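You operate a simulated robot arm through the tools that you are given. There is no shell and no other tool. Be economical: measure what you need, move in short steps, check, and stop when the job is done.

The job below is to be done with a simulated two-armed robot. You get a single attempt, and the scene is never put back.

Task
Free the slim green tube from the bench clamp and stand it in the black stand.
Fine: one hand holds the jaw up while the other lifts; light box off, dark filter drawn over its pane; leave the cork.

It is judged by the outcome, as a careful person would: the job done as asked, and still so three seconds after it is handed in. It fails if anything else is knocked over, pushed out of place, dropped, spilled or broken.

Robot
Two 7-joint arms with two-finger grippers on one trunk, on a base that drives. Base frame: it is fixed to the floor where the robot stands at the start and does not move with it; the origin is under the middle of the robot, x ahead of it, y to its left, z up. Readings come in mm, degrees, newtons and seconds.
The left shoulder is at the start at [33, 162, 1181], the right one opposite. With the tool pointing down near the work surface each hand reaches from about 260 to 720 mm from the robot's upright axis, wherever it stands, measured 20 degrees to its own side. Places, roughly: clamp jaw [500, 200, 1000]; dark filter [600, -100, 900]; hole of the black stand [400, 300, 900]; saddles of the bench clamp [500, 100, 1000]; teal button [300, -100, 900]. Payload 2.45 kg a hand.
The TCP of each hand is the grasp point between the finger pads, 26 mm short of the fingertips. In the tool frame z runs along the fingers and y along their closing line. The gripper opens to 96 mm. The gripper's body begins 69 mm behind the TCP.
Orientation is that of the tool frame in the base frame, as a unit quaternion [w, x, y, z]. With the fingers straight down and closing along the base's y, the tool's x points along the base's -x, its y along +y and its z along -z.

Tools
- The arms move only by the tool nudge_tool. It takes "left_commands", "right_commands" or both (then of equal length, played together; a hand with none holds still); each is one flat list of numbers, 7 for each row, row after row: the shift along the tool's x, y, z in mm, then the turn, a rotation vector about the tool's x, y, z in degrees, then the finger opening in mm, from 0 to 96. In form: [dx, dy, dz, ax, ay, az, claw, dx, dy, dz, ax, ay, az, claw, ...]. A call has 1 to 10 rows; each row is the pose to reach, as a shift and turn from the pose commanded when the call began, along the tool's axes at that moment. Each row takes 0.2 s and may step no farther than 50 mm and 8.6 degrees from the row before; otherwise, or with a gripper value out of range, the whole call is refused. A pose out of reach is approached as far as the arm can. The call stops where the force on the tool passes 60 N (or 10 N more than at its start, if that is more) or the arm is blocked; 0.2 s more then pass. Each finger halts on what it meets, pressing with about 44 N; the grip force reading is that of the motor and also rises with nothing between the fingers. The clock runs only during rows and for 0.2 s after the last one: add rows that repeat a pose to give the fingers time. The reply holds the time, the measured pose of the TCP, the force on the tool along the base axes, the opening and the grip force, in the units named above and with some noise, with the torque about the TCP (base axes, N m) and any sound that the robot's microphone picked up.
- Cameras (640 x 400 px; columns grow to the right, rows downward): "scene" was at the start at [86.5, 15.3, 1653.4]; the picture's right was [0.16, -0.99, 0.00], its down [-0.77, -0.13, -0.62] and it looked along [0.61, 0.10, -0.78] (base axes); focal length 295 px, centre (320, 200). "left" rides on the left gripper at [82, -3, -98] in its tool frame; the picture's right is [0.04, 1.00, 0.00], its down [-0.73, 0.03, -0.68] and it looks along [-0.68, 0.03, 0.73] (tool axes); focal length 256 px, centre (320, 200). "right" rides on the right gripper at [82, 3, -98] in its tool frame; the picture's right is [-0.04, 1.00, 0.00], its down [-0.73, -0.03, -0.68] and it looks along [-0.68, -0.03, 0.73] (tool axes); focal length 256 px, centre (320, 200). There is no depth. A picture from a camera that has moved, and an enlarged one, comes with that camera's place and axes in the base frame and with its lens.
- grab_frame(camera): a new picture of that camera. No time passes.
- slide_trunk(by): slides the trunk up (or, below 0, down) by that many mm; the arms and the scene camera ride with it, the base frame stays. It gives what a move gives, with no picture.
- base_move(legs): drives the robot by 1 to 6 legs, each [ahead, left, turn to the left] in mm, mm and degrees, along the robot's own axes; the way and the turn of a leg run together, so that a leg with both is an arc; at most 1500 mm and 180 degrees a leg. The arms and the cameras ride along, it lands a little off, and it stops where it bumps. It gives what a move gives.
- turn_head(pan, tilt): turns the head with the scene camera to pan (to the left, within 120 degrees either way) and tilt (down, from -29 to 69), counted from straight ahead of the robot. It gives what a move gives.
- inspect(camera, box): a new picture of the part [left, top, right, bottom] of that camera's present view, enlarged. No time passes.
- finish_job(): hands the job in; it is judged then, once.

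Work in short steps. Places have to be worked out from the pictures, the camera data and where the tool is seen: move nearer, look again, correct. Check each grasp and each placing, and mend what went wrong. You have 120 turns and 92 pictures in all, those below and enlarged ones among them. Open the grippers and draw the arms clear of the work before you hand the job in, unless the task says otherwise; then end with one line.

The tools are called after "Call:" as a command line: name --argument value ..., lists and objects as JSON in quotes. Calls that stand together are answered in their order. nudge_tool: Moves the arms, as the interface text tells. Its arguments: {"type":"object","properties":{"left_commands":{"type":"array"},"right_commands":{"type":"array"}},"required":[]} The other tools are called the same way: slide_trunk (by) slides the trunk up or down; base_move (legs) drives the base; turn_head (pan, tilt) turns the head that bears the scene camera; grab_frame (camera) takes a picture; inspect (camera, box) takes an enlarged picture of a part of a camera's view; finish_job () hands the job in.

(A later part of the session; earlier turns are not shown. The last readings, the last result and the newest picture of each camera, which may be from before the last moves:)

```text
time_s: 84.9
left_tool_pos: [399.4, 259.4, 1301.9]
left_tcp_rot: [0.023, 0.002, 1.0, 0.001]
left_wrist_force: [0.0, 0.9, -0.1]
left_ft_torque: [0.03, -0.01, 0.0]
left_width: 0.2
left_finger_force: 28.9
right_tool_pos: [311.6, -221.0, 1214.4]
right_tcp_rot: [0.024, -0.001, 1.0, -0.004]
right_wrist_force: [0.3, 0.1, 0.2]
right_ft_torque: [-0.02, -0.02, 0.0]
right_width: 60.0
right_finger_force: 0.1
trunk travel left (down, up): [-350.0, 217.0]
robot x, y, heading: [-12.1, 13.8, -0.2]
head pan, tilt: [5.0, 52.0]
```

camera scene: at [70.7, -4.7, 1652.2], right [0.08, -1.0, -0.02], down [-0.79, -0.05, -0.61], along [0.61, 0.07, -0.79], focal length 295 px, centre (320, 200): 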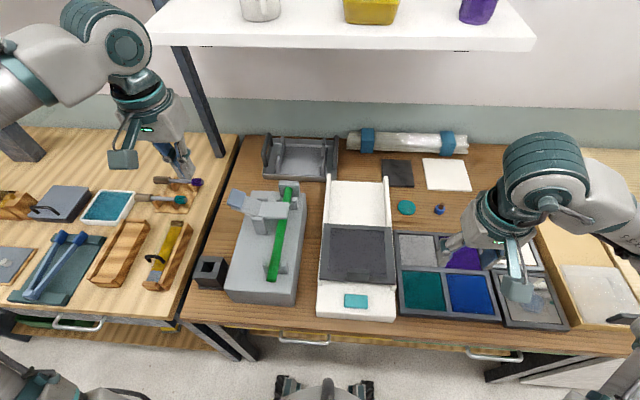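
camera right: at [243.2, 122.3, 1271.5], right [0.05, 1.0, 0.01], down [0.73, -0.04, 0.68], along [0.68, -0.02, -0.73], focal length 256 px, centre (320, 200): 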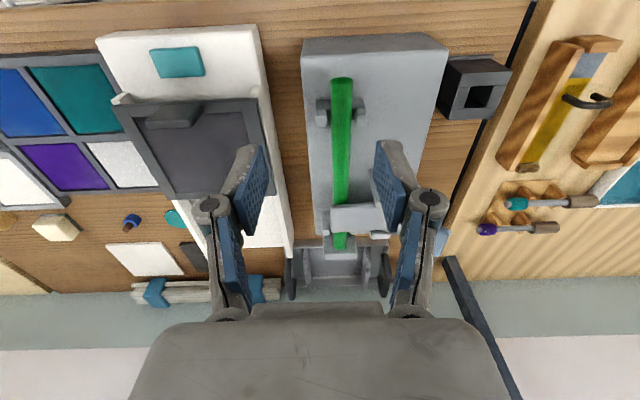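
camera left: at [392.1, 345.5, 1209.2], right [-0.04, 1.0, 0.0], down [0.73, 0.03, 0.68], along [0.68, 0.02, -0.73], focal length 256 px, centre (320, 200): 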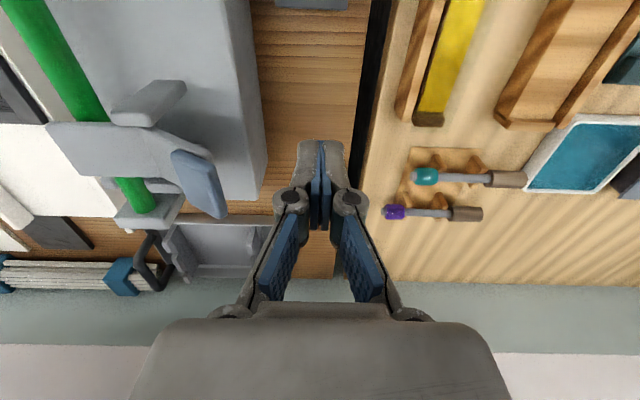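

It may now be dying down. Sampling a bit more.

Call:
slide_trunk --by 0

Call:
slide_trunk --by 0

Call:
slide_trunk --by 0

Call:
slide_trunk --by 0

Call:
slide_trunk --by 0

Call:
slide_trunk --by 0

```text
time_s: 85.4
left_tool_pos: [398.8, 255.0, 1301.8]
left_tcp_rot: [0.023, 0.001, 1.0, 0.003]
left_wrist_force: [1.1, -0.4, -0.2]
left_ft_torque: [0.01, -0.01, 0.01]
left_width: 0.0
left_finger_force: 28.1
right_tool_pos: [310.3, -222.6, 1215.0]
right_tcp_rot: [0.024, 0.0, 1.0, -0.003]
right_wrist_force: [0.1, 0.8, -0.3]
right_ft_torque: [0.02, 0.01, -0.03]
right_width: 59.9
right_finger_force: 0.0
trunk travel left (down, up): [-350.0, 217.0]
robot x, y, heading: [-18.4, 10.3, -0.2]
head pan, tilt: [5.0, 52.0]
```

```text
time_s: 85.9
left_tool_pos: [400.6, 275.2, 1298.9]
left_tcp_rot: [0.023, 0.001, 1.0, -0.003]
left_wrist_force: [0.6, 1.0, 0.0]
left_ft_torque: [-0.02, 0.01, 0.01]
left_width: 0.0
left_finger_force: 28.4
right_tool_pos: [310.0, -204.6, 1216.4]
right_tcp_rot: [0.024, -0.001, 1.0, -0.01]
right_wrist_force: [0.7, 0.2, -0.6]
right_ft_torque: [-0.01, 0.02, -0.02]
right_width: 59.9
right_finger_force: 0.2
trunk travel left (down, up): [-350.0, 217.0]
robot x, y, heading: [-17.1, 19.6, -0.0]
head pan, tilt: [5.0, 52.0]
```

```text
time_s: 86.4
left_tool_pos: [400.1, 239.8, 1304.3]
left_tcp_rot: [0.023, 0.004, 1.0, 0.008]
left_wrist_force: [-0.5, -0.3, 0.6]
left_ft_torque: [0.08, -0.02, 0.01]
left_width: 0.0
left_finger_force: 28.1
right_tool_pos: [310.2, -237.0, 1211.7]
right_tcp_rot: [0.025, 0.002, 1.0, 0.0]
right_wrist_force: [-0.3, 0.3, 0.4]
right_ft_torque: [0.04, 0.04, -0.03]
right_width: 59.9
right_finger_force: 0.1
trunk travel left (down, up): [-350.0, 217.0]
robot x, y, heading: [-16.3, 13.2, -0.2]
head pan, tilt: [5.0, 52.0]
```

```text
time_s: 86.9
left_tool_pos: [400.5, 286.1, 1296.8]
left_tcp_rot: [0.021, 0.0, 1.0, -0.008]
left_wrist_force: [0.2, 0.5, 0.5]
left_ft_torque: [-0.03, 0.0, 0.01]
left_width: 0.0
left_finger_force: 28.4
right_tool_pos: [311.7, -194.0, 1218.2]
right_tcp_rot: [0.024, -0.002, 1.0, -0.013]
right_wrist_force: [-0.1, 0.5, -0.5]
right_ft_torque: [-0.04, -0.04, 0.01]
right_width: 60.0
right_finger_force: 0.1
trunk travel left (down, up): [-350.0, 217.0]
robot x, y, heading: [-13.0, 18.3, -0.3]
head pan, tilt: [5.0, 52.0]
```

```text
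time_s: 87.4
left_tool_pos: [399.0, 230.5, 1305.9]
left_tcp_rot: [0.023, 0.004, 1.0, 0.011]
left_wrist_force: [-0.3, -1.0, 0.4]
left_ft_torque: [0.04, 0.0, 0.01]
left_width: 0.0
left_finger_force: 28.6
right_tool_pos: [309.9, -243.9, 1209.6]
right_tcp_rot: [0.023, 0.003, 1.0, 0.004]
right_wrist_force: [-0.4, 0.1, -0.7]
right_ft_torque: [0.09, -0.02, -0.01]
right_width: 60.3
right_finger_force: 0.1
trunk travel left (down, up): [-350.0, 217.0]
robot x, y, heading: [-16.8, 5.9, -0.3]
head pan, tilt: [5.0, 52.0]
```

```text
time_s: 87.9
left_tool_pos: [399.9, 290.5, 1297.1]
left_tcp_rot: [0.023, 0.0, 1.0, -0.01]
left_wrist_force: [0.5, -0.6, 1.1]
left_ft_torque: [0.01, 0.01, -0.01]
left_width: 0.0
left_finger_force: 28.4
right_tool_pos: [311.0, -188.6, 1219.2]
right_tcp_rot: [0.025, -0.002, 1.0, -0.015]
right_wrist_force: [0.8, -0.2, -0.2]
right_ft_torque: [0.01, 0.03, -0.02]
right_width: 60.1
right_finger_force: 0.0
trunk travel left (down, up): [-350.0, 217.0]
robot x, y, heading: [-15.6, 18.4, -0.3]
head pan, tilt: [5.0, 52.0]
```

The sway is a lightly damped rocking mode (about 0.93 s, ±28 mm). Friction should absorb it, so I'll press the closed left fingertips on the bare wood between stand and bench edge, near [480,368], going down in stages.

Call:
nudge_tool --left_commands '[-10, 20, 40, 0, 0.5, 0, 0, -20, 40, 80, 0, 1, 0, 0, -30, 60, 120, 0, 1.5, 0, 0, -40, 80, 160, 0, 2, 0, 0, -50, 100, 200, 0, 2.6, 0, 0, -58, 108, 245, 0, 2.6, 0, 0, -62, 108, 290, 0, 2.6, 0, 0, -63, 108, 330, 0, 2.6, 0, 0]'

Call:
grab_frame --camera "scene"

Call:
grab_frame --camera "left"

```text
time_s: 89.9
left_tool_pos: [475.3, 379.9, 972.2]
left_tcp_rot: [0.002, 0.0, 1.0, -0.002]
left_wrist_force: [0.6, -0.2, 0.8]
left_ft_torque: [0.02, 0.0, 0.01]
left_width: 0.3
left_finger_force: 28.7
right_tool_pos: [306.4, -204.8, 1217.3]
right_tcp_rot: [0.027, -0.002, 1.0, -0.008]
right_wrist_force: [-0.3, -0.6, 0.0]
right_ft_torque: [-0.01, -0.04, 0.01]
right_width: 59.8
right_finger_force: 0.0
trunk travel left (down, up): [-350.0, 217.0]
robot x, y, heading: [-13.1, 19.4, -0.1]
head pan, tilt: [5.0, 52.0]
stopped in row 8 (left hand): the arm was blocked; the commanded pose is now the measured one
```

```text
57 pictures are left
camera scene: at [69.9, 48.7, 1652.3], right [0.09, -1.0, 0.01], down [-0.79, -0.07, -0.61], along [0.61, 0.04, -0.79], focal length 295 px, centre (320, 200)
```

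scene: 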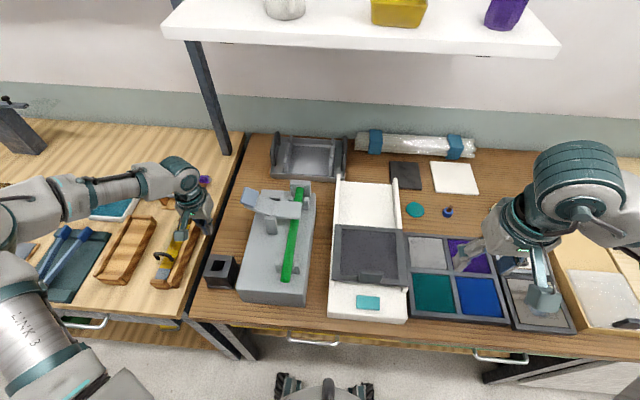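

```text
56 pictures are left
camera left: at [393.9, 376.1, 1071.1], right [-0.04, 1.0, 0.0], down [0.73, 0.03, 0.68], along [0.68, 0.02, -0.73], focal length 256 px, centre (320, 200)
```

left: 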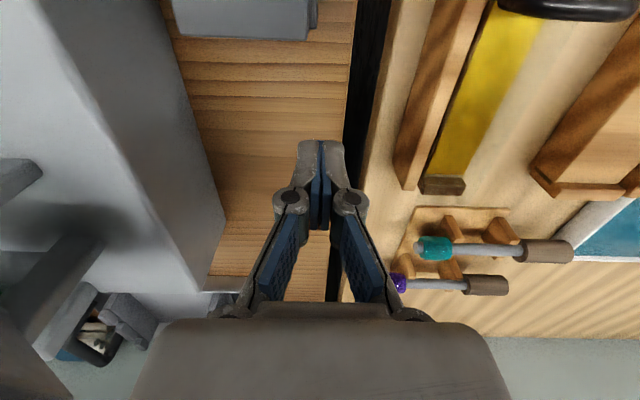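

The hand is over the bench gap; the bare wood lies about 30 mm nearer the clamp. I'll shift to [465,350] and press down slowly on it.

Call:
nudge_tool --left_commands '[5, -15, 20, 0, 0, 0, 0, 10, -30, 45, 0, 0, 0, 0, 10, -30, 75, 0, 0, 0, 0, 10, -30, 84, 0, 0, 0, 0, 10, -30, 90, 0, 0, 0, 0, 10, -30, 95, 0, 0, 0, 0, 10, -30, 100, 0, 0, 0, 0, 10, -30, 105, 0, 0, 0, 0, 10, -30, 110, 0, 0, 0, 0, 10, -30, 115, 0, 0, 0, 0]'

```text
time_s: 91.8
left_tool_pos: [469.7, 342.7, 874.9]
left_tcp_rot: [0.008, 0.0, 1.0, 0.008]
left_wrist_force: [-9.8, 12.0, 24.4]
left_ft_torque: [0.13, 0.53, -0.19]
left_width: 0.1
left_finger_force: 28.2
right_tool_pos: [306.3, -217.6, 1215.5]
right_tcp_rot: [0.026, -0.002, 1.0, -0.001]
right_wrist_force: [-0.2, -0.4, 0.1]
right_ft_torque: [0.09, 0.0, 0.04]
right_width: 60.1
right_finger_force: 0.0
trunk travel left (down, up): [-350.0, 217.0]
robot x, y, heading: [-13.9, 23.0, -0.1]
head pan, tilt: [5.0, 52.0]
stopped in row 9 (left hand): the force on the tool passed its limit at 69 N (the readings are from after the stop); the commanded pose is now the measured one
```

Contact made, with the bench at z≈850. I hold with a bit more press to soak up the sway.

Call:
nudge_tool --left_commands '[0, 0, 2, 0, 0, 0, 0, 0, 0, 3, 0, 0, 0, 0, 0, 0, 3, 0, 0, 0, 0, 0, 0, 3, 0, 0, 0, 0, 0, 0, 3, 0, 0, 0, 0, 0, 0, 3, 0, 0, 0, 0, 0, 0, 3, 0, 0, 0, 0, 0, 0, 3, 0, 0, 0, 0]'

Call:
slide_trunk --by 0

Call:
slide_trunk --by 0

```text
time_s: 93.6
left_tool_pos: [470.5, 343.3, 875.8]
left_tcp_rot: [0.013, 0.001, 1.0, 0.002]
left_wrist_force: [0.6, -7.1, 53.1]
left_ft_torque: [-0.21, 0.59, 0.2]
left_width: 0.0
left_finger_force: 28.7
right_tool_pos: [303.4, -212.9, 1217.5]
right_tcp_rot: [0.028, -0.003, 1.0, -0.003]
right_wrist_force: [-0.6, -0.2, 0.3]
right_ft_torque: [-0.03, 0.0, 0.0]
right_width: 60.1
right_finger_force: 0.0
trunk travel left (down, up): [-350.0, 217.0]
robot x, y, heading: [-16.9, 20.1, -0.1]
head pan, tilt: [5.0, 52.0]
```

```text
time_s: 94.1
left_tool_pos: [470.3, 343.9, 875.1]
left_tcp_rot: [0.013, 0.001, 1.0, 0.002]
left_wrist_force: [-1.3, -9.4, 52.2]
left_ft_torque: [-0.2, 0.61, 0.27]
left_width: 0.2
left_finger_force: 28.5
right_tool_pos: [303.0, -214.6, 1218.1]
right_tcp_rot: [0.027, -0.002, 1.0, -0.004]
right_wrist_force: [0.2, 0.6, 0.3]
right_ft_torque: [0.01, 0.02, 0.04]
right_width: 60.1
right_finger_force: 0.0
trunk travel left (down, up): [-350.0, 217.0]
robot x, y, heading: [-12.6, 18.7, -0.2]
head pan, tilt: [5.0, 52.0]
```

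```text
time_s: 94.6
left_tool_pos: [470.3, 343.5, 875.4]
left_tcp_rot: [0.013, 0.002, 1.0, 0.003]
left_wrist_force: [-1.4, -8.1, 53.1]
left_ft_torque: [-0.23, 0.63, 0.17]
left_width: 0.0
left_finger_force: 28.1
right_tool_pos: [303.9, -214.6, 1218.0]
right_tcp_rot: [0.028, -0.003, 1.0, -0.004]
right_wrist_force: [0.3, 0.2, 0.0]
right_ft_torque: [-0.02, 0.01, -0.01]
right_width: 59.9
right_finger_force: 0.1
trunk travel left (down, up): [-350.0, 217.0]
robot x, y, heading: [-12.6, 19.2, -0.1]
head pan, tilt: [5.0, 52.0]
```

The sway is gone. I lift the left hand gently and check that it stays calm, levelling the right hand's small tilt as well.

Call:
nudge_tool --left_commands '[0, 0, -3, 0, 0, 0, 0, 0, 0, -8, 0, 0, 0, 0, 0, 0, -18, 0, 0, 0, 0, 0, 0, -38, 0, 0, 0, 0, 0, 0, -63, 0, 0, 0, 0, 0, 0, -90, 0, 0, 0, 0, 0, 0, -120, 0, 0, 0, 0, 0, 0, -150, 0, 0, 0, 0, 0, 0, -180, 0, 0, 0, 0, 0, 0, -205, 0, 0, 0, 0]' --right_commands '[0, 0, 0, 0, 0.3, 0, 60, 0, 0, 0, 0, 0.6, 0, 60, 0, 0, 0, 0, 1, 0, 60, 0, 0, 0, 0, 1.3, 0, 60, 0, 0, 0, 0, 1.6, 0, 60, 0, 0, 0, 0, 2, 0, 60, 0, 0, 0, 0, 2.4, 0, 60, 0, 0, 0, 0, 2.8, 0, 60, 0, 0, 0, 0, 3.1, 0, 60, 0, 0, 0, 0, 3.1, 0, 60]'

Call:
slide_trunk --by 0

Call:
slide_trunk --by 0

Call:
slide_trunk --by 0

```text
time_s: 96.8
left_tool_pos: [467.0, 344.8, 1074.6]
left_tcp_rot: [0.008, 0.001, 1.0, 0.004]
left_wrist_force: [-0.3, 0.8, 0.8]
left_ft_torque: [0.01, -0.02, -0.01]
left_width: 0.1
left_finger_force: 28.3
right_tool_pos: [305.8, -212.2, 1216.5]
right_tcp_rot: [-0.001, -0.003, 1.0, -0.004]
right_wrist_force: [-0.3, -0.5, -0.9]
right_ft_torque: [0.0, 0.04, 0.0]
right_width: 59.8
right_finger_force: 0.1
trunk travel left (down, up): [-350.0, 217.0]
robot x, y, heading: [-13.3, 23.9, -0.5]
head pan, tilt: [5.0, 52.0]
```

```text
time_s: 97.3
left_tool_pos: [467.7, 349.0, 1074.2]
left_tcp_rot: [0.007, 0.001, 1.0, 0.003]
left_wrist_force: [-0.1, 0.1, 0.1]
left_ft_torque: [0.01, 0.01, 0.01]
left_width: 0.1
left_finger_force: 28.2
right_tool_pos: [306.5, -207.8, 1217.7]
right_tcp_rot: [-0.001, -0.003, 1.0, -0.006]
right_wrist_force: [-0.3, 0.6, 0.5]
right_ft_torque: [0.01, -0.04, 0.01]
right_width: 60.1
right_finger_force: 0.1
trunk travel left (down, up): [-350.0, 217.0]
robot x, y, heading: [-15.9, 22.9, -0.2]
head pan, tilt: [5.0, 52.0]
```

```text
time_s: 97.8
left_tool_pos: [466.9, 348.0, 1074.3]
left_tcp_rot: [0.008, 0.0, 1.0, 0.002]
left_wrist_force: [0.2, -0.4, 0.0]
left_ft_torque: [0.01, 0.0, 0.04]
left_width: 0.1
left_finger_force: 28.3
right_tool_pos: [306.2, -210.0, 1217.5]
right_tcp_rot: [0.0, -0.003, 1.0, -0.004]
right_wrist_force: [0.3, 0.7, -0.3]
right_ft_torque: [0.0, -0.03, -0.02]
right_width: 60.0
right_finger_force: 0.1
trunk travel left (down, up): [-350.0, 217.0]
robot x, y, heading: [-16.3, 20.5, -0.0]
head pan, tilt: [5.0, 52.0]
```

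```text
time_s: 98.3
left_tool_pos: [468.4, 346.9, 1074.9]
left_tcp_rot: [0.008, 0.0, 1.0, 0.002]
left_wrist_force: [-0.2, -0.1, 0.3]
left_ft_torque: [-0.04, -0.03, -0.01]
left_width: 0.1
left_finger_force: 27.9
right_tool_pos: [306.1, -209.3, 1217.2]
right_tcp_rot: [0.0, -0.003, 1.0, -0.005]
right_wrist_force: [0.3, 0.1, -0.8]
right_ft_torque: [-0.02, -0.01, 0.0]
right_width: 59.7
right_finger_force: 0.0
trunk travel left (down, up): [-350.0, 217.0]
robot x, y, heading: [-16.4, 19.2, -0.4]
head pan, tilt: [5.0, 52.0]
```

Calm now (±1 mm). I'll move the left hand up and gently over to the pad's approximate place.

Call:
nudge_tool --left_commands '[0, 0, -20, 0, 0.3, 0, 0, 0, 0, -45, 0, 0.9, 0, 0, -10, -14, -48, 0, 0.9, 0, 0, -21, -28, -48, 0, 0.9, 0, 0, -32, -43, -48, 0, 0.9, 0, 0, -43, -58, -48, 0, 0.9, 0, 0, -54, -73, -48, 0, 0.9, 0, 0, -63, -85, -48, 0, 0.9, 0, 0, -63, -85, -48, 0, 0.9, 0, 0]'

Call:
grab_frame --camera "left"

Call:
inspect --camera "scene" --box '[190, 150, 340, 310]'

```text
time_s: 100.3
left_tool_pos: [529.5, 261.0, 1121.7]
left_tcp_rot: [0.0, 0.001, 1.0, 0.002]
left_wrist_force: [0.6, 0.4, -0.2]
left_ft_torque: [0.01, 0.01, 0.0]
left_width: 0.1
left_finger_force: 27.6
right_tool_pos: [305.6, -209.9, 1217.1]
right_tcp_rot: [0.0, -0.002, 1.0, -0.006]
right_wrist_force: [0.2, -0.6, 0.1]
right_ft_torque: [-0.01, 0.01, -0.03]
right_width: 60.0
right_finger_force: 0.1
trunk travel left (down, up): [-350.0, 217.0]
robot x, y, heading: [-12.8, 21.9, -0.4]
head pan, tilt: [5.0, 52.0]
```

```text
55 pictures are left
camera left: at [448.3, 256.2, 1220.9], right [-0.04, 1.0, 0.01], down [0.73, 0.02, 0.68], along [0.68, 0.03, -0.73], focal length 256 px, centre (320, 200)
```

left: 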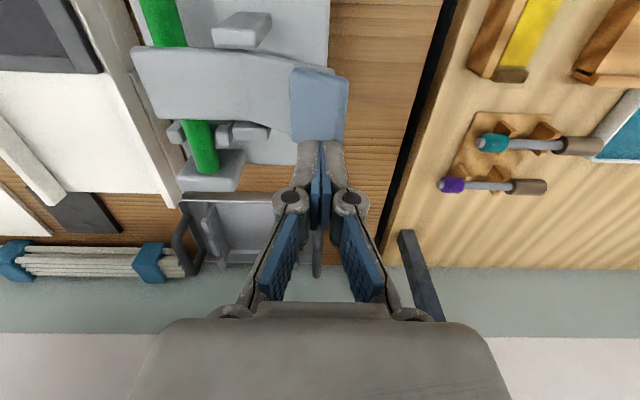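

```text
2.50 times, centred on (265, 230) of scene
camera zoom: at [71.4, 29.0, 1652.5], right [0.08, -1.0, 0.0], down [-0.79, -0.07, -0.61], along [0.61, 0.05, -0.79], focal length 737 px, centre (458, 125)
```

zoom: 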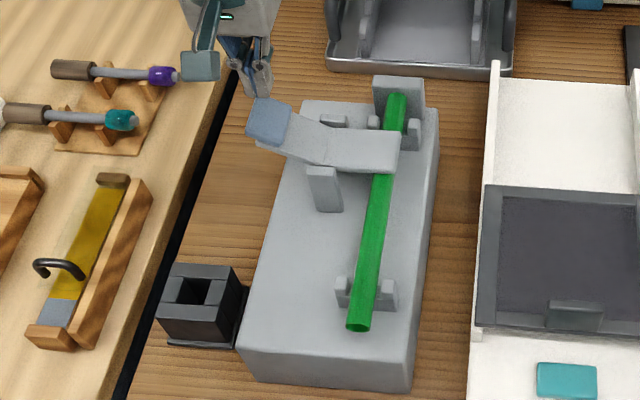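

I place the pad at about [516,259,1060] and the tube axis at y≈143, z≈1000, from x≈333 to 607. The right hand comes to a pre-grasp behind x≈415, tilted 20° forward.

Call:
nudge_tool --right_commands '[-7, 35, 5, 0, -2, 0, 60, -15, 70, 15, 0, -4, 0, 60, -22, 105, 25, 0, -6, 0, 60, -30, 140, 37, 0, -8, 0, 60, -37, 176, 50, 0, -10, 0, 60, -45, 211, 64, 0, -12, 0, 60, -52, 246, 80, 0, -14, 0, 60, -60, 281, 95, 0, -16, 0, 60, -67, 317, 110, 0, -18, 0, 60, -75, 352, 118, 0, -20, 0, 60]'

Call:
grab_frame --camera "right"

Call:
grab_frame --camera "scene"

```text
time_s: 102.5
left_tool_pos: [529.4, 265.3, 1122.3]
left_tcp_rot: [0.0, 0.001, 1.0, 0.001]
left_wrist_force: [0.8, -0.6, -0.1]
left_ft_torque: [-0.03, 0.0, -0.02]
left_width: 0.0
left_finger_force: 28.2
right_tool_pos: [377.3, 143.5, 1095.9]
right_tcp_rot: [0.174, -0.002, 0.985, -0.006]
right_wrist_force: [1.0, -0.6, 0.1]
right_ft_torque: [0.0, -0.01, 0.0]
right_width: 60.2
right_finger_force: 0.0
trunk travel left (down, up): [-350.0, 217.0]
robot x, y, heading: [-16.1, 21.4, -0.3]
head pan, tilt: [5.0, 52.0]
```

```text
53 pictures are left
camera right: at [267.1, 146.7, 1159.1], right [0.03, 1.0, 0.0], down [0.46, -0.02, 0.89], along [0.89, -0.03, -0.46], focal length 256 px, centre (320, 200)
```

right: 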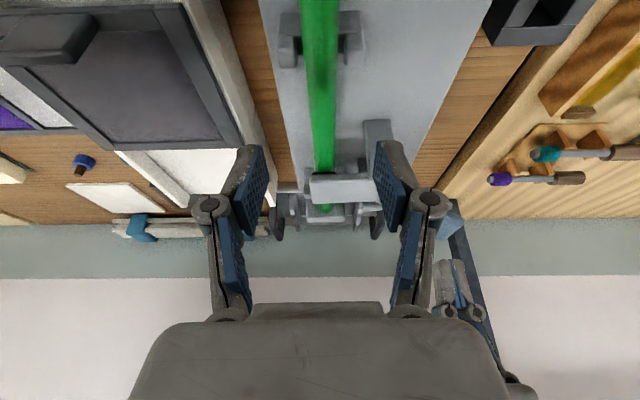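

```text
52 pictures are left
camera scene: at [72.4, 35.9, 1652.4], right [0.08, -1.0, 0.0], down [-0.79, -0.07, -0.61], along [0.61, 0.05, -0.79], focal length 295 px, centre (320, 200)
```

scene: 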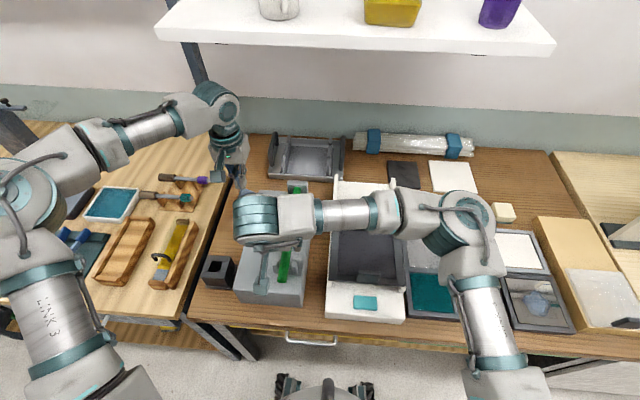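

The tube is centred between the right fingers at y≈143. I advance along the tool to the grasp point, still open, and check.

Call:
nudge_tool --right_commands '[0, 0, 20, 0, 0, 0, 60, 0, 0, 40, 0, 0, 0, 60, 0, 0, 60, 0, 0, 0, 60, 0, 0, 78, 0, 0, 0, 60, 0, 0, 90, 0, 0, 0, 60, 0, 0, 98, 0, 0, 0, 60]'

Call:
grab_frame --camera "right"

Call:
grab_frame --camera "left"

```text
time_s: 103.9
left_tool_pos: [529.2, 262.6, 1121.1]
left_tcp_rot: [0.0, 0.0, 1.0, 0.001]
left_wrist_force: [0.3, 0.4, -0.5]
left_ft_torque: [0.01, 0.01, 0.0]
left_width: 0.1
left_finger_force: 28.6
right_tool_pos: [414.0, 141.3, 1002.7]
right_tcp_rot: [0.174, -0.003, 0.985, -0.006]
right_wrist_force: [-0.2, 0.8, -0.5]
right_ft_torque: [-0.01, 0.0, -0.03]
right_width: 60.3
right_finger_force: 0.0
trunk travel left (down, up): [-350.0, 217.0]
robot x, y, heading: [-15.2, 19.6, -0.2]
head pan, tilt: [5.0, 52.0]
```

```text
51 pictures are left
camera right: at [302.5, 144.4, 1066.9], right [0.03, 1.0, 0.0], down [0.46, -0.02, 0.89], along [0.89, -0.03, -0.46], focal length 256 px, centre (320, 200)
```

right: 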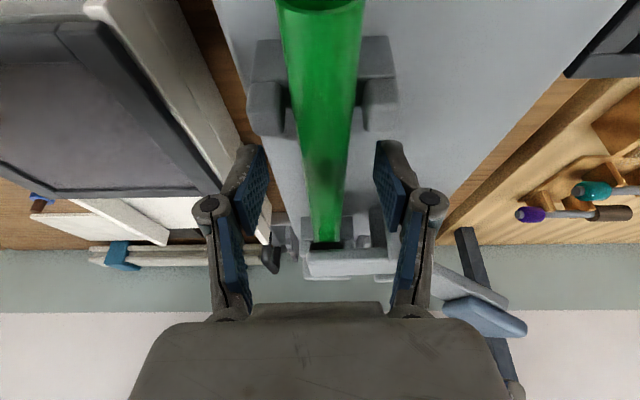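

```text
50 pictures are left
camera left: at [448.8, 257.8, 1220.4], right [-0.04, 1.0, 0.0], down [0.73, 0.03, 0.68], along [0.68, 0.03, -0.73], focal length 256 px, centre (320, 200)
```

left: 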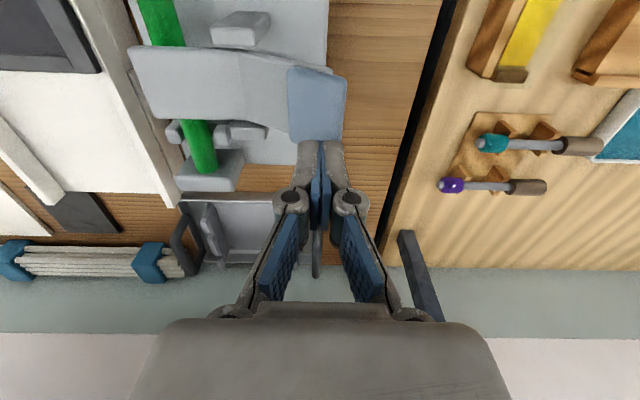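

The tube lies centred between the right finger pads. I close on it, with the jaw still down.

Call:
nudge_tool --right_commands '[0, 1, 0, 0, 0, 0, 40, 0, 1, 0, 0, 0, 0, 26, 0, 1, 0, 0, 0, 0, 14, 0, 1, 0, 0, 0, 0, 10]'

```text
time_s: 104.9
left_tool_pos: [529.3, 261.7, 1121.7]
left_tcp_rot: [0.0, 0.001, 1.0, 0.001]
left_wrist_force: [0.6, -0.2, -0.3]
left_ft_torque: [-0.01, 0.01, -0.01]
left_width: 0.0
left_finger_force: 28.4
right_tool_pos: [412.3, 143.2, 1003.9]
right_tcp_rot: [0.173, -0.003, 0.985, -0.006]
right_wrist_force: [-0.2, 0.6, 0.0]
right_ft_torque: [0.01, 0.04, 0.02]
right_width: 22.1
right_finger_force: 43.9
trunk travel left (down, up): [-350.0, 217.0]
robot x, y, heading: [-12.2, 18.0, -0.2]
head pan, tilt: [5.0, 52.0]
```

The tube is gripped at 22 mm. Now the left fingertips go onto the pad and press it down in small steps.

Call:
nudge_tool --left_commands '[7, 0, 8, 0, 0, 0, 0, 13, 0, 20, 0, 0, 0, 0, 13, 0, 28, 0, 0, 0, 0, 13, 0, 33, 0, 0, 0, 0, 13, 0, 38, 0, 0, 0, 0, 13, 0, 42, 0, 0, 0, 0, 13, 0, 46, 0, 0, 0, 0, 13, 0, 50, 0, 0, 0, 0]'

Call:
grab_frame --camera "left"

```text
time_s: 106.7
left_tool_pos: [515.7, 263.6, 1072.8]
left_tcp_rot: [0.0, 0.0, 1.0, 0.002]
left_wrist_force: [0.4, 1.9, 5.1]
left_ft_torque: [0.06, 0.0, 0.03]
left_width: 0.0
left_finger_force: 28.1
right_tool_pos: [412.5, 142.4, 1002.2]
right_tcp_rot: [0.174, -0.003, 0.985, -0.005]
right_wrist_force: [-0.4, -0.1, -0.1]
right_ft_torque: [-0.02, 0.05, 0.0]
right_width: 21.9
right_finger_force: 43.9
trunk travel left (down, up): [-350.0, 217.0]
robot x, y, heading: [-13.8, 21.2, -0.2]
head pan, tilt: [5.0, 52.0]
```

```text
49 pictures are left
camera left: at [434.9, 258.0, 1171.5], right [-0.04, 1.0, 0.0], down [0.73, 0.03, 0.68], along [0.68, 0.03, -0.73], focal length 256 px, centre (320, 200)
```

left: 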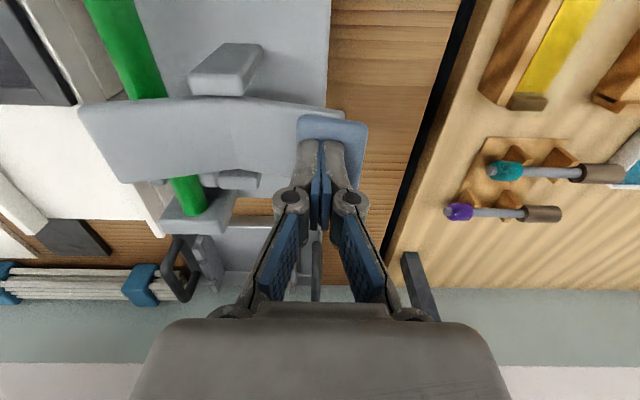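

Light contact at 5 N. I continue pressing and look at how far the jaw opens.

Call:
nudge_tool --left_commands '[0, 0, 4, 0, 0, 0, 0, 0, 0, 8, 0, 0, 0, 0, 0, 0, 12, 0, 0, 0, 0, 0, 0, 16, 0, 0, 0, 0, 0, 0, 20, 0, 0, 0, 0, 0, 0, 24, 0, 0, 0, 0, 0, 0, 24, 0, 0, 0, 0]'

Call:
grab_frame --camera "left"

Call:
grab_frame --camera "right"

```text
time_s: 108.3
left_tool_pos: [517.5, 263.8, 1049.5]
left_tcp_rot: [0.001, 0.0, 1.0, 0.002]
left_wrist_force: [0.6, 6.2, 8.3]
left_ft_torque: [0.11, 0.0, -0.05]
left_width: 0.2
left_finger_force: 29.0
right_tool_pos: [413.2, 143.3, 1002.9]
right_tcp_rot: [0.174, -0.004, 0.985, -0.005]
right_wrist_force: [-0.5, 0.1, 0.2]
right_ft_torque: [0.0, 0.03, -0.03]
right_width: 22.1
right_finger_force: 43.8
trunk travel left (down, up): [-350.0, 217.0]
robot x, y, heading: [-12.8, 24.5, -0.3]
head pan, tilt: [5.0, 52.0]
```

```text
48 pictures are left
camera left: at [435.8, 258.8, 1147.2], right [-0.04, 1.0, 0.0], down [0.73, 0.03, 0.68], along [0.68, 0.03, -0.73], focal length 256 px, centre (320, 200)
```

left: 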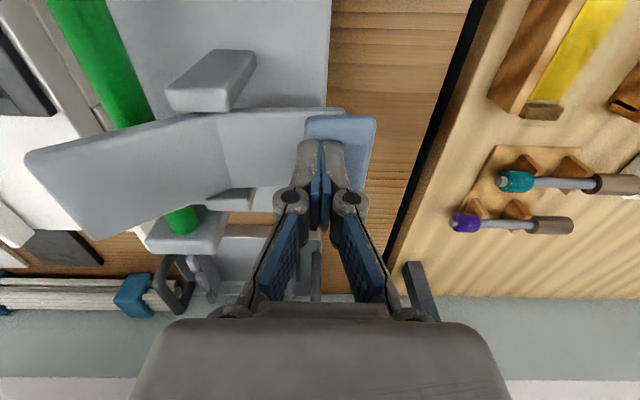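

```text
47 pictures are left
camera right: at [301.8, 146.4, 1067.2], right [0.03, 1.0, 0.0], down [0.46, -0.02, 0.89], along [0.89, -0.03, -0.46], focal length 256 px, centre (320, 200)
```

right: 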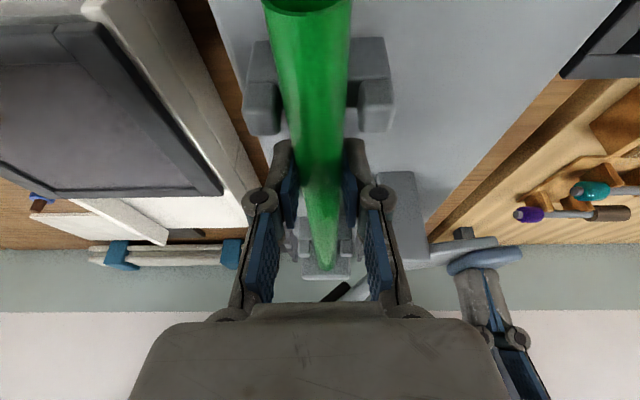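

The jaw is up with only 8 N on the pad. I press 10 mm further for clearance.

Call:
nudge_tool --left_commands '[0, 0, 4, 0, 0, 0, 0, 0, 0, 8, 0, 0, 0, 0, 0, 0, 11, 0, 0, 0, 0, 0, 0, 11, 0, 0, 0, 0]'

Call:
grab_frame --camera "left"

```text
time_s: 109.3
left_tool_pos: [516.4, 260.0, 1037.9]
left_tcp_rot: [0.001, 0.002, 1.0, 0.001]
left_wrist_force: [-0.5, -6.1, 6.7]
left_ft_torque: [-0.2, 0.0, 0.07]
left_width: 0.0
left_finger_force: 28.4
right_tool_pos: [413.8, 141.8, 1003.4]
right_tcp_rot: [0.174, -0.003, 0.985, -0.005]
right_wrist_force: [0.1, 0.5, 0.4]
right_ft_torque: [0.05, 0.05, 0.03]
right_width: 22.1
right_finger_force: 43.9
trunk travel left (down, up): [-350.0, 217.0]
robot x, y, heading: [-14.1, 23.0, -0.1]
head pan, tilt: [5.0, 52.0]
```

```text
46 pictures are left
camera left: at [435.6, 255.5, 1136.5], right [-0.04, 1.0, 0.0], down [0.73, 0.03, 0.68], along [0.68, 0.03, -0.73], focal length 256 px, centre (320, 200)
```

left: 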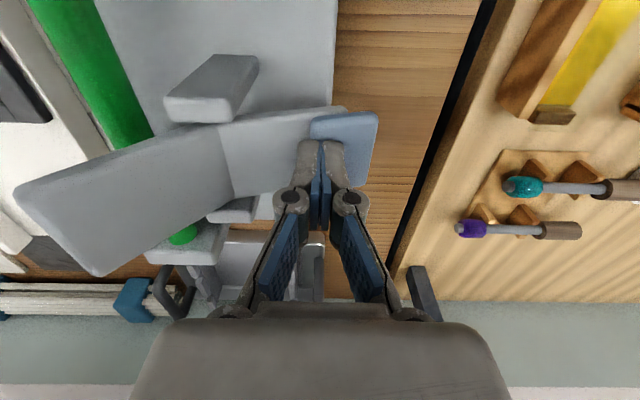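

The jaw is wide open. I lift the tube 18 mm straight up with the right hand, left holding the pad.

Call:
nudge_tool --right_commands '[-1.4, 0, -3.8, 0, 0, 0, 10, -2.7, 0, -7.5, 0, 0, 0, 10, -4.4, 0, -12.2, 0, 0, 0, 10, -6.2, 0, -16.9, 0, 0, 0, 10, -6.2, 0, -16.9, 0, 0, 0, 10]'

Call:
grab_frame --camera "right"

Call:
grab_frame --camera "left"

```text
time_s: 110.5
left_tool_pos: [516.2, 258.9, 1039.5]
left_tcp_rot: [0.0, 0.001, 1.0, 0.002]
left_wrist_force: [2.8, -9.2, 8.1]
left_ft_torque: [-0.21, 0.04, 0.02]
left_width: 0.2
left_finger_force: 29.0
right_tool_pos: [413.0, 141.2, 1023.1]
right_tcp_rot: [0.174, -0.004, 0.985, -0.004]
right_wrist_force: [0.3, 0.4, 6.4]
right_ft_torque: [-0.01, 0.09, -0.02]
right_width: 19.0
right_finger_force: 22.5
trunk travel left (down, up): [-350.0, 217.0]
robot x, y, heading: [-13.5, 19.0, -0.3]
head pan, tilt: [5.0, 52.0]
```

```text
45 pictures are left
camera right: at [301.2, 144.3, 1086.6], right [0.03, 1.0, 0.01], down [0.46, -0.02, 0.89], along [0.89, -0.03, -0.46], focal length 256 px, centre (320, 200)
```

right: 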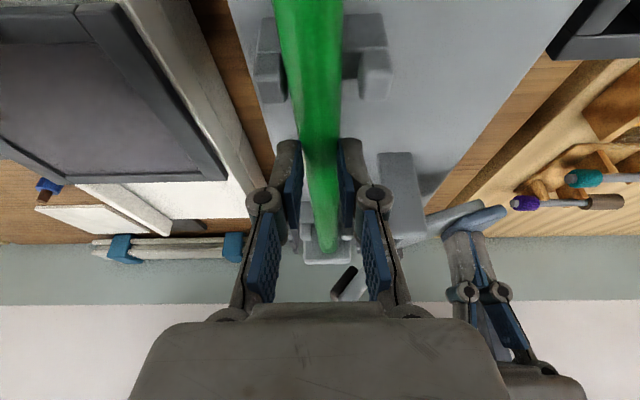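

```text
44 pictures are left
camera left: at [435.5, 255.3, 1137.1], right [-0.04, 1.0, 0.01], down [0.73, 0.03, 0.68], along [0.68, 0.03, -0.73], focal length 256 px, centre (320, 200)
```

left: 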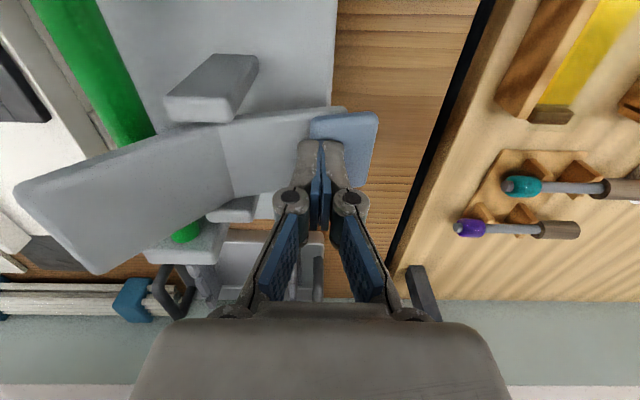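

The grip reading dropped to 19 mm and the tube looks unmoved: the fingers seem to have slid up it. I'll look closely before regripping.

Call:
inspect --camera "right" --box '[220, 0, 440, 280]'

Call:
inspect --camera "scene" --box '[200, 150, 320, 310]'

```text
1.43 times, centred on (330, 140) of right
camera zoom: at [301.2, 144.3, 1086.6], right [0.03, 1.0, 0.01], down [0.46, -0.02, 0.89], along [0.89, -0.03, -0.46], focal length 366 px, centre (306, 286)
```

zoom: 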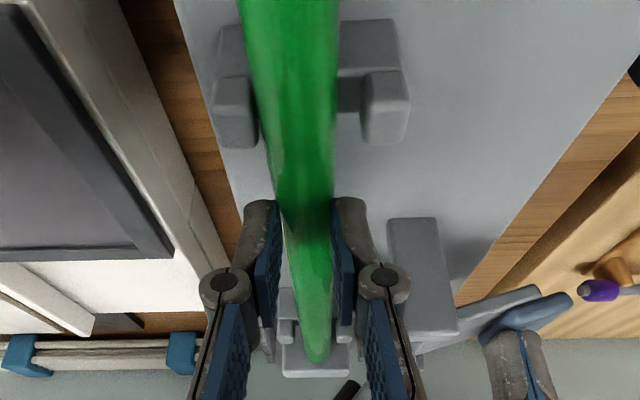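

```text
2.50 times, centred on (260, 230) of scene
camera zoom: at [71.0, 27.7, 1652.7], right [0.08, -1.0, 0.0], down [-0.79, -0.07, -0.61], along [0.61, 0.05, -0.79], focal length 737 px, centre (470, 125)
```

zoom: 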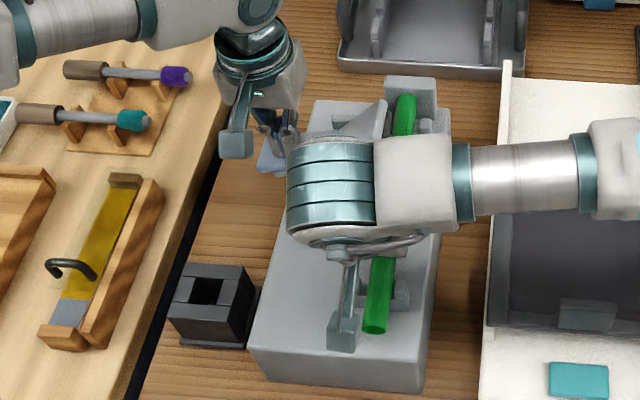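

The tube stayed in its saddles (axis about z 991) while the fingers slid up. I open, go lower so the tube sits deeper between the pads, and close again.

Call:
nudge_tool --right_commands '[0, 1, 0, 0, 0, 0, 34, 0, 2, 0, 0, 0, 0, 40, 3, 2, 9, 0, 0, 0, 40, 6.2, 2, 17, 0, 0, 0, 40, 8, 2, 22, 0, 0, 0, 40, 9.6, 2, 26, 0, 0, 0, 40]'

Call:
nudge_tool --right_commands '[0, 0, 0, 0, 0, 0, 25, 0, 0, 0, 0, 0, 0, 10, 0, 0, 0, 0, 0, 0, 5, 0, 0, 0, 0, 0, 0, 5]'

Call:
nudge_tool --right_commands '[-0.7, 0, -1.9, 0, 0, 0, 5, -1.4, 0, -3.8, 0, 0, 0, 5]'

Call:
grab_frame --camera "right"

```text
time_s: 111.9
left_tool_pos: [516.1, 259.9, 1038.3]
left_tcp_rot: [0.0, 0.0, 1.0, 0.003]
left_wrist_force: [1.7, -9.9, 8.1]
left_ft_torque: [-0.26, -0.01, 0.01]
left_width: 0.1
left_finger_force: 28.9
right_tool_pos: [412.9, 143.3, 993.1]
right_tcp_rot: [0.173, -0.004, 0.985, -0.005]
right_wrist_force: [0.4, 0.7, 0.6]
right_ft_torque: [0.0, -0.01, -0.01]
right_width: 40.1
right_finger_force: 0.1
trunk travel left (down, up): [-350.0, 217.0]
robot x, y, heading: [-12.1, 21.8, -0.1]
head pan, tilt: [5.0, 52.0]
```

```text
time_s: 112.9
left_tool_pos: [515.9, 260.8, 1038.8]
left_tcp_rot: [0.001, 0.001, 1.0, 0.002]
left_wrist_force: [0.5, -9.4, 7.7]
left_ft_torque: [-0.23, 0.01, 0.01]
left_width: 0.1
left_finger_force: 29.2
right_tool_pos: [413.1, 142.9, 993.0]
right_tcp_rot: [0.174, -0.003, 0.985, -0.004]
right_wrist_force: [-0.4, 1.3, -0.3]
right_ft_torque: [0.01, -0.05, -0.01]
right_width: 21.4
right_finger_force: 43.6
trunk travel left (down, up): [-350.0, 217.0]
robot x, y, heading: [-14.1, 23.2, -0.0]
head pan, tilt: [5.0, 52.0]
```

```text
time_s: 113.5
left_tool_pos: [515.0, 261.0, 1038.9]
left_tcp_rot: [0.001, 0.001, 1.0, 0.004]
left_wrist_force: [0.0, -8.9, 7.1]
left_ft_torque: [-0.26, 0.02, 0.04]
left_width: 0.0
left_finger_force: 29.0
right_tool_pos: [413.4, 142.9, 997.6]
right_tcp_rot: [0.174, -0.004, 0.985, -0.005]
right_wrist_force: [0.6, -0.5, -0.7]
right_ft_torque: [0.0, 0.04, 0.02]
right_width: 21.4
right_finger_force: 43.9
trunk travel left (down, up): [-350.0, 217.0]
robot x, y, heading: [-16.1, 22.5, -0.1]
head pan, tilt: [5.0, 52.0]
```

```text
41 pictures are left
camera right: at [302.1, 146.1, 1061.7], right [0.03, 1.0, 0.0], down [0.46, -0.02, 0.89], along [0.89, -0.03, -0.46], focal length 256 px, centre (320, 200)
```

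right: 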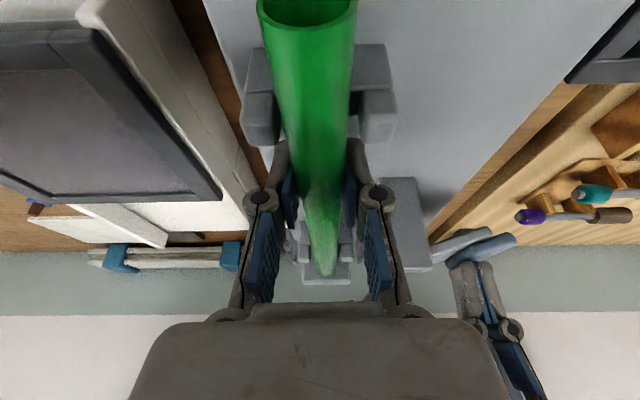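

Raised 4 mm with no resistance and the grip width is unchanged. I go up another 8 mm slowly and check.

Call:
nudge_tool --right_commands '[-0.7, 0, -1.9, 0, 0, 0, 5, -1.4, 0, -3.8, 0, 0, 0, 5, -2.1, 0, -5.6, 0, 0, 0, 5, -2.8, 0, -7.5, 0, 0, 0, 5, -2.8, 0, -7.5, 0, 0, 0, 5]'

Call:
grab_frame --camera "right"

```text
time_s: 114.7
left_tool_pos: [517.1, 260.5, 1037.8]
left_tcp_rot: [0.001, 0.001, 1.0, 0.002]
left_wrist_force: [0.7, -8.7, 8.4]
left_ft_torque: [-0.27, 0.05, 0.03]
left_width: 0.0
left_finger_force: 28.2
right_tool_pos: [412.3, 143.6, 1006.1]
right_tcp_rot: [0.174, -0.003, 0.985, -0.004]
right_wrist_force: [-0.4, 0.6, -1.3]
right_ft_torque: [-0.03, 0.04, -0.02]
right_width: 21.3
right_finger_force: 43.7
trunk travel left (down, up): [-350.0, 217.0]
robot x, y, heading: [-18.2, 24.7, -0.0]
head pan, tilt: [5.0, 52.0]
```

```text
40 pictures are left
camera right: at [301.8, 145.9, 1069.9], right [0.03, 1.0, 0.0], down [0.46, -0.02, 0.89], along [0.89, -0.03, -0.46], focal length 256 px, centre (320, 200)
```

right: 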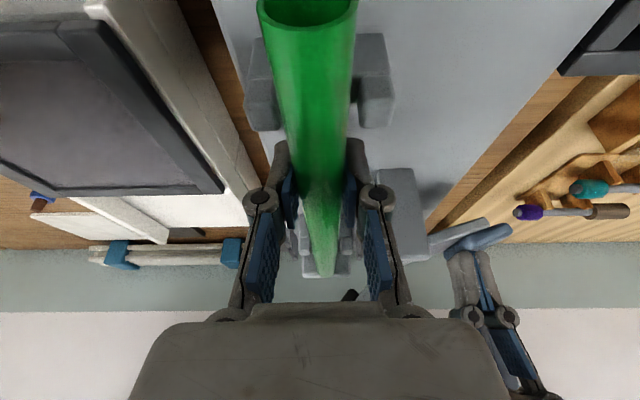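

Now the tube rises with the hand (saddles drop away in the view). I lift 7 mm more, then move it sideways out from under the jaw toward −y, watching the force.

Call:
nudge_tool --right_commands '[-1.2, 0, -3.3, 0, 0, 0, 5, -2.4, 0, -6.6, 0, 0, 0, 5, -2.4, -3, -6.6, 0, 0, 0, 5, -2.4, -6, -6.6, 0, 0, 0, 5, -2.4, -10, -6.6, 0, 0, 0, 5, -2.4, -14, -6.6, 0, 0, 0, 5]'

Call:
grab_frame --camera "right"

Call:
grab_frame --camera "left"

```text
time_s: 116.1
left_tool_pos: [516.3, 261.1, 1037.6]
left_tcp_rot: [0.001, 0.001, 1.0, 0.003]
left_wrist_force: [0.5, -9.1, 7.9]
left_ft_torque: [-0.23, 0.01, -0.01]
left_width: 0.2
left_finger_force: 28.9
right_tool_pos: [412.7, 128.9, 1013.4]
right_tcp_rot: [0.173, -0.004, 0.985, -0.004]
right_wrist_force: [0.1, 0.0, -0.2]
right_ft_torque: [-0.01, 0.08, -0.03]
right_width: 21.5
right_finger_force: 43.7
trunk travel left (down, up): [-350.0, 217.0]
robot x, y, heading: [-14.7, 23.7, -0.1]
head pan, tilt: [5.0, 52.0]
```

```text
39 pictures are left
camera right: at [302.0, 131.8, 1077.7], right [0.03, 1.0, 0.0], down [0.46, -0.02, 0.89], along [0.89, -0.03, -0.46], focal length 256 px, centre (320, 200)
```

right: 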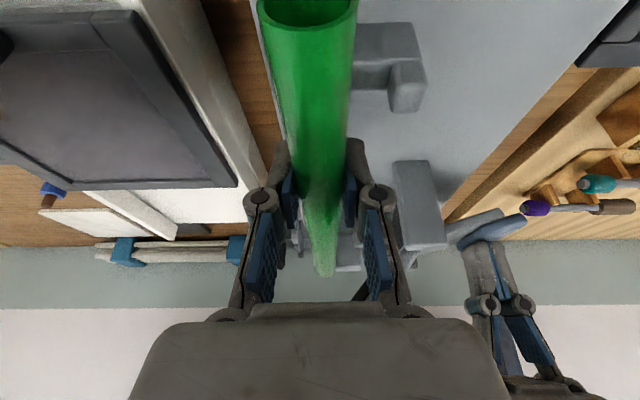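

```text
38 pictures are left
camera left: at [435.6, 255.2, 1136.7], right [-0.04, 1.0, 0.01], down [0.73, 0.02, 0.68], along [0.68, 0.03, -0.73], focal length 256 px, centre (320, 200)
```

left: 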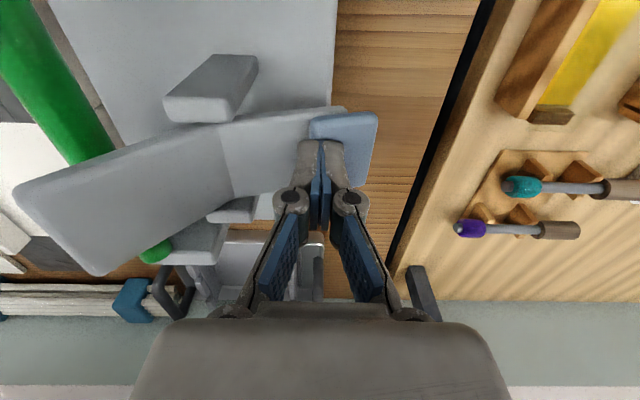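

It moves sideways freely. I take it 60 mm further out from under the jaw, then up.

Call:
nudge_tool --right_commands '[0, -10, 0, 0, 0, 0, 5, 0, -22, 0, 0, 0, 0, 5, 0, -36, 0, 0, 0, 0, 5, 0, -50, 0, 0, 0, 0, 5, 0, -62, 0, 0, 0, 0, 5, -5, -62, -14, 0, 0, 0, 5, -12, -62, -33, 0, 0, 0, 5, -20, -62, -55, 0, 0, 0, 5, -29, -62, -80, 0, 0, 0, 5, -38, -62, -105, 0, 0, 0, 5]'

Call:
grab_frame --camera "scene"

```text
time_s: 118.3
left_tool_pos: [516.7, 261.2, 1037.9]
left_tcp_rot: [0.001, 0.001, 1.0, 0.003]
left_wrist_force: [0.3, -7.0, 6.7]
left_ft_torque: [-0.24, 0.0, 0.02]
left_width: 0.0
left_finger_force: 28.5
right_tool_pos: [412.6, 68.3, 1125.6]
right_tcp_rot: [0.174, -0.003, 0.985, -0.004]
right_wrist_force: [0.4, -0.5, -1.2]
right_ft_torque: [0.01, 0.03, -0.01]
right_width: 21.3
right_finger_force: 44.6
trunk travel left (down, up): [-350.0, 217.0]
robot x, y, heading: [-13.7, 20.1, -0.1]
head pan, tilt: [5.0, 52.0]
```

```text
37 pictures are left
camera scene: at [71.2, 27.7, 1652.5], right [0.08, -1.0, 0.0], down [-0.79, -0.07, -0.61], along [0.61, 0.05, -0.79], focal length 295 px, centre (320, 200)
```

scene: 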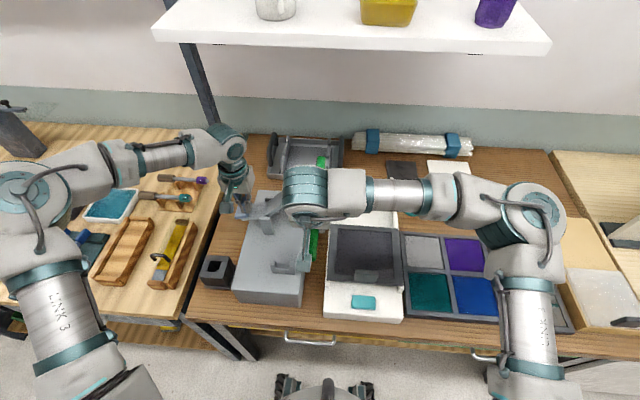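

The tube is free. I let the jaw down gently by raising the left hand slowly, then move it up and outward.

Call:
nudge_tool --left_commands '[0, 0, -6, 0, 0, 0, 0, 0, 0, -12, 0, 0, 0, 0, 0, 0, -18, 0, 0, 0, 0, 0, 0, -24, 0, 0, 0, 0, 0, 0, -30, 0, 0, 0, 0, 0, 0, -36, 0, 0, 0, 0, 0, 0, -45, 0, 0, 0, 0, 0, 0, -65, 0, 0, 0, 0, 0, 0, -90, 0, 0, 0, 0, 0, 0, -120, 0, 0, 0, 0]'

Call:
nudge_tool --left_commands '[10, 25, -15, 0, 0, 0, 0, 20, 50, -30, 0, 0, 0, 0, 30, 75, -45, 0, 0, 0, 0, 40, 100, -60, 0, 0, 0, 0, 50, 125, -75, 0, 0, 0, 0, 60, 150, -90, 0, 0, 0, 0, 70, 175, -100, 0, 0, 0, 0, 80, 200, -110, 0, 0, 0, 0]'

Call:
grab_frame --camera "left"

```text
time_s: 120.5
left_tool_pos: [516.9, 265.2, 1158.2]
left_tcp_rot: [0.0, 0.001, 1.0, 0.002]
left_wrist_force: [0.2, 1.1, 0.2]
left_ft_torque: [0.01, -0.01, 0.01]
left_width: 0.1
left_finger_force: 28.7
right_tool_pos: [413.2, 70.0, 1124.6]
right_tcp_rot: [0.174, -0.002, 0.985, -0.005]
right_wrist_force: [1.0, 0.3, -0.6]
right_ft_torque: [0.01, 0.06, 0.02]
right_width: 21.5
right_finger_force: 43.8
trunk travel left (down, up): [-350.0, 217.0]
robot x, y, heading: [-16.8, 19.6, -0.3]
head pan, tilt: [5.0, 52.0]
```

```text
time_s: 122.3
left_tool_pos: [435.4, 463.8, 1267.7]
left_tcp_rot: [0.0, 0.001, 1.0, 0.001]
left_wrist_force: [0.1, -0.9, -0.3]
left_ft_torque: [0.01, -0.04, 0.04]
left_width: 0.1
left_finger_force: 27.9
right_tool_pos: [412.2, 72.0, 1123.9]
right_tcp_rot: [0.173, -0.003, 0.985, -0.005]
right_wrist_force: [-0.1, 0.2, -0.5]
right_ft_torque: [0.0, 0.04, -0.01]
right_width: 21.6
right_finger_force: 43.8
trunk travel left (down, up): [-350.0, 217.0]
robot x, y, heading: [-16.1, 19.7, -0.2]
head pan, tilt: [5.0, 52.0]
```

```text
36 pictures are left
camera left: at [354.3, 459.7, 1366.9], right [-0.04, 1.0, 0.0], down [0.73, 0.03, 0.68], along [0.68, 0.03, -0.73], focal length 256 px, centre (320, 200)
```

left: 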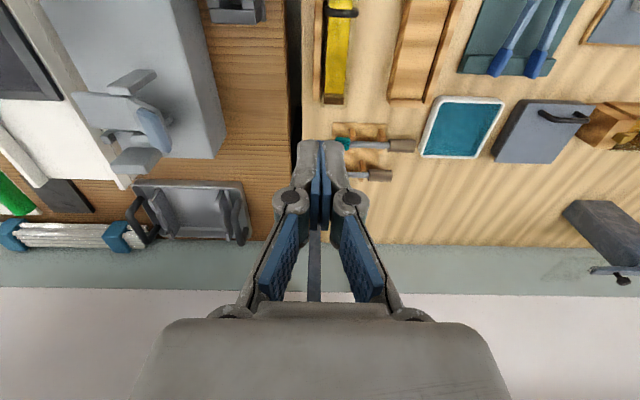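

Everything is calm and the clamp is closed again. Now I turn the tube upright, open end up, in a compound 120° turn; first half here while rising to z≈1180.

Call:
nudge_tool --right_commands '[-1.6, 6, -7, -2.76, 4.62, 5.92, 5, -3.2, 12, -14, -5.52, 9.23, 11.84, 5, -4.8, 18, -21, -8.28, 13.85, 17.76, 5, -6.4, 24, -28, -11.04, 18.46, 23.68, 5, -8, 30, -35, -13.8, 23.08, 29.6, 5, -9.6, 36, -42, -16.56, 27.7, 35.52, 5, -11.2, 42, -49, -19.32, 32.31, 41.44, 5, -12.6, 48, -55, -22.08, 36.93, 47.36, 5]'

Call:
grab_frame --camera "scene"

```text
time_s: 124.1
left_tool_pos: [436.6, 462.9, 1268.5]
left_tcp_rot: [0.0, 0.001, 1.0, 0.002]
left_wrist_force: [0.2, -0.4, -0.2]
left_ft_torque: [0.03, -0.01, -0.01]
left_width: 0.1
left_finger_force: 28.5
right_tool_pos: [406.9, 118.7, 1181.4]
right_tcp_rot: [-0.154, 0.353, 0.89, 0.243]
right_wrist_force: [-0.4, -0.3, -1.1]
right_ft_torque: [0.0, 0.0, 0.02]
right_width: 21.2
right_finger_force: 44.2
trunk travel left (down, up): [-350.0, 217.0]
robot x, y, heading: [-13.2, 22.6, -0.2]
head pan, tilt: [5.0, 52.0]
```

```text
35 pictures are left
camera scene: at [72.4, 33.1, 1652.4], right [0.08, -1.0, 0.0], down [-0.79, -0.07, -0.61], along [0.61, 0.05, -0.79], focal length 295 px, centre (320, 200)
```

scene: 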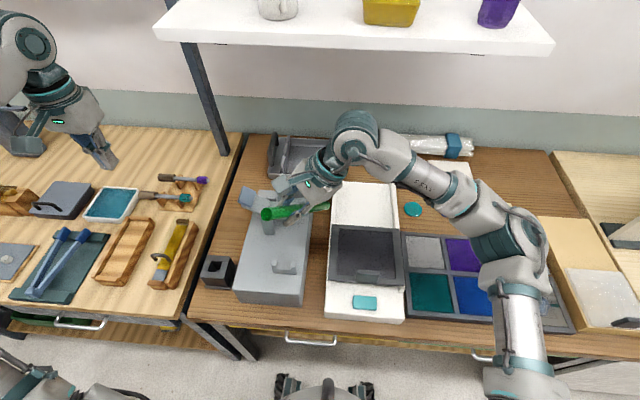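

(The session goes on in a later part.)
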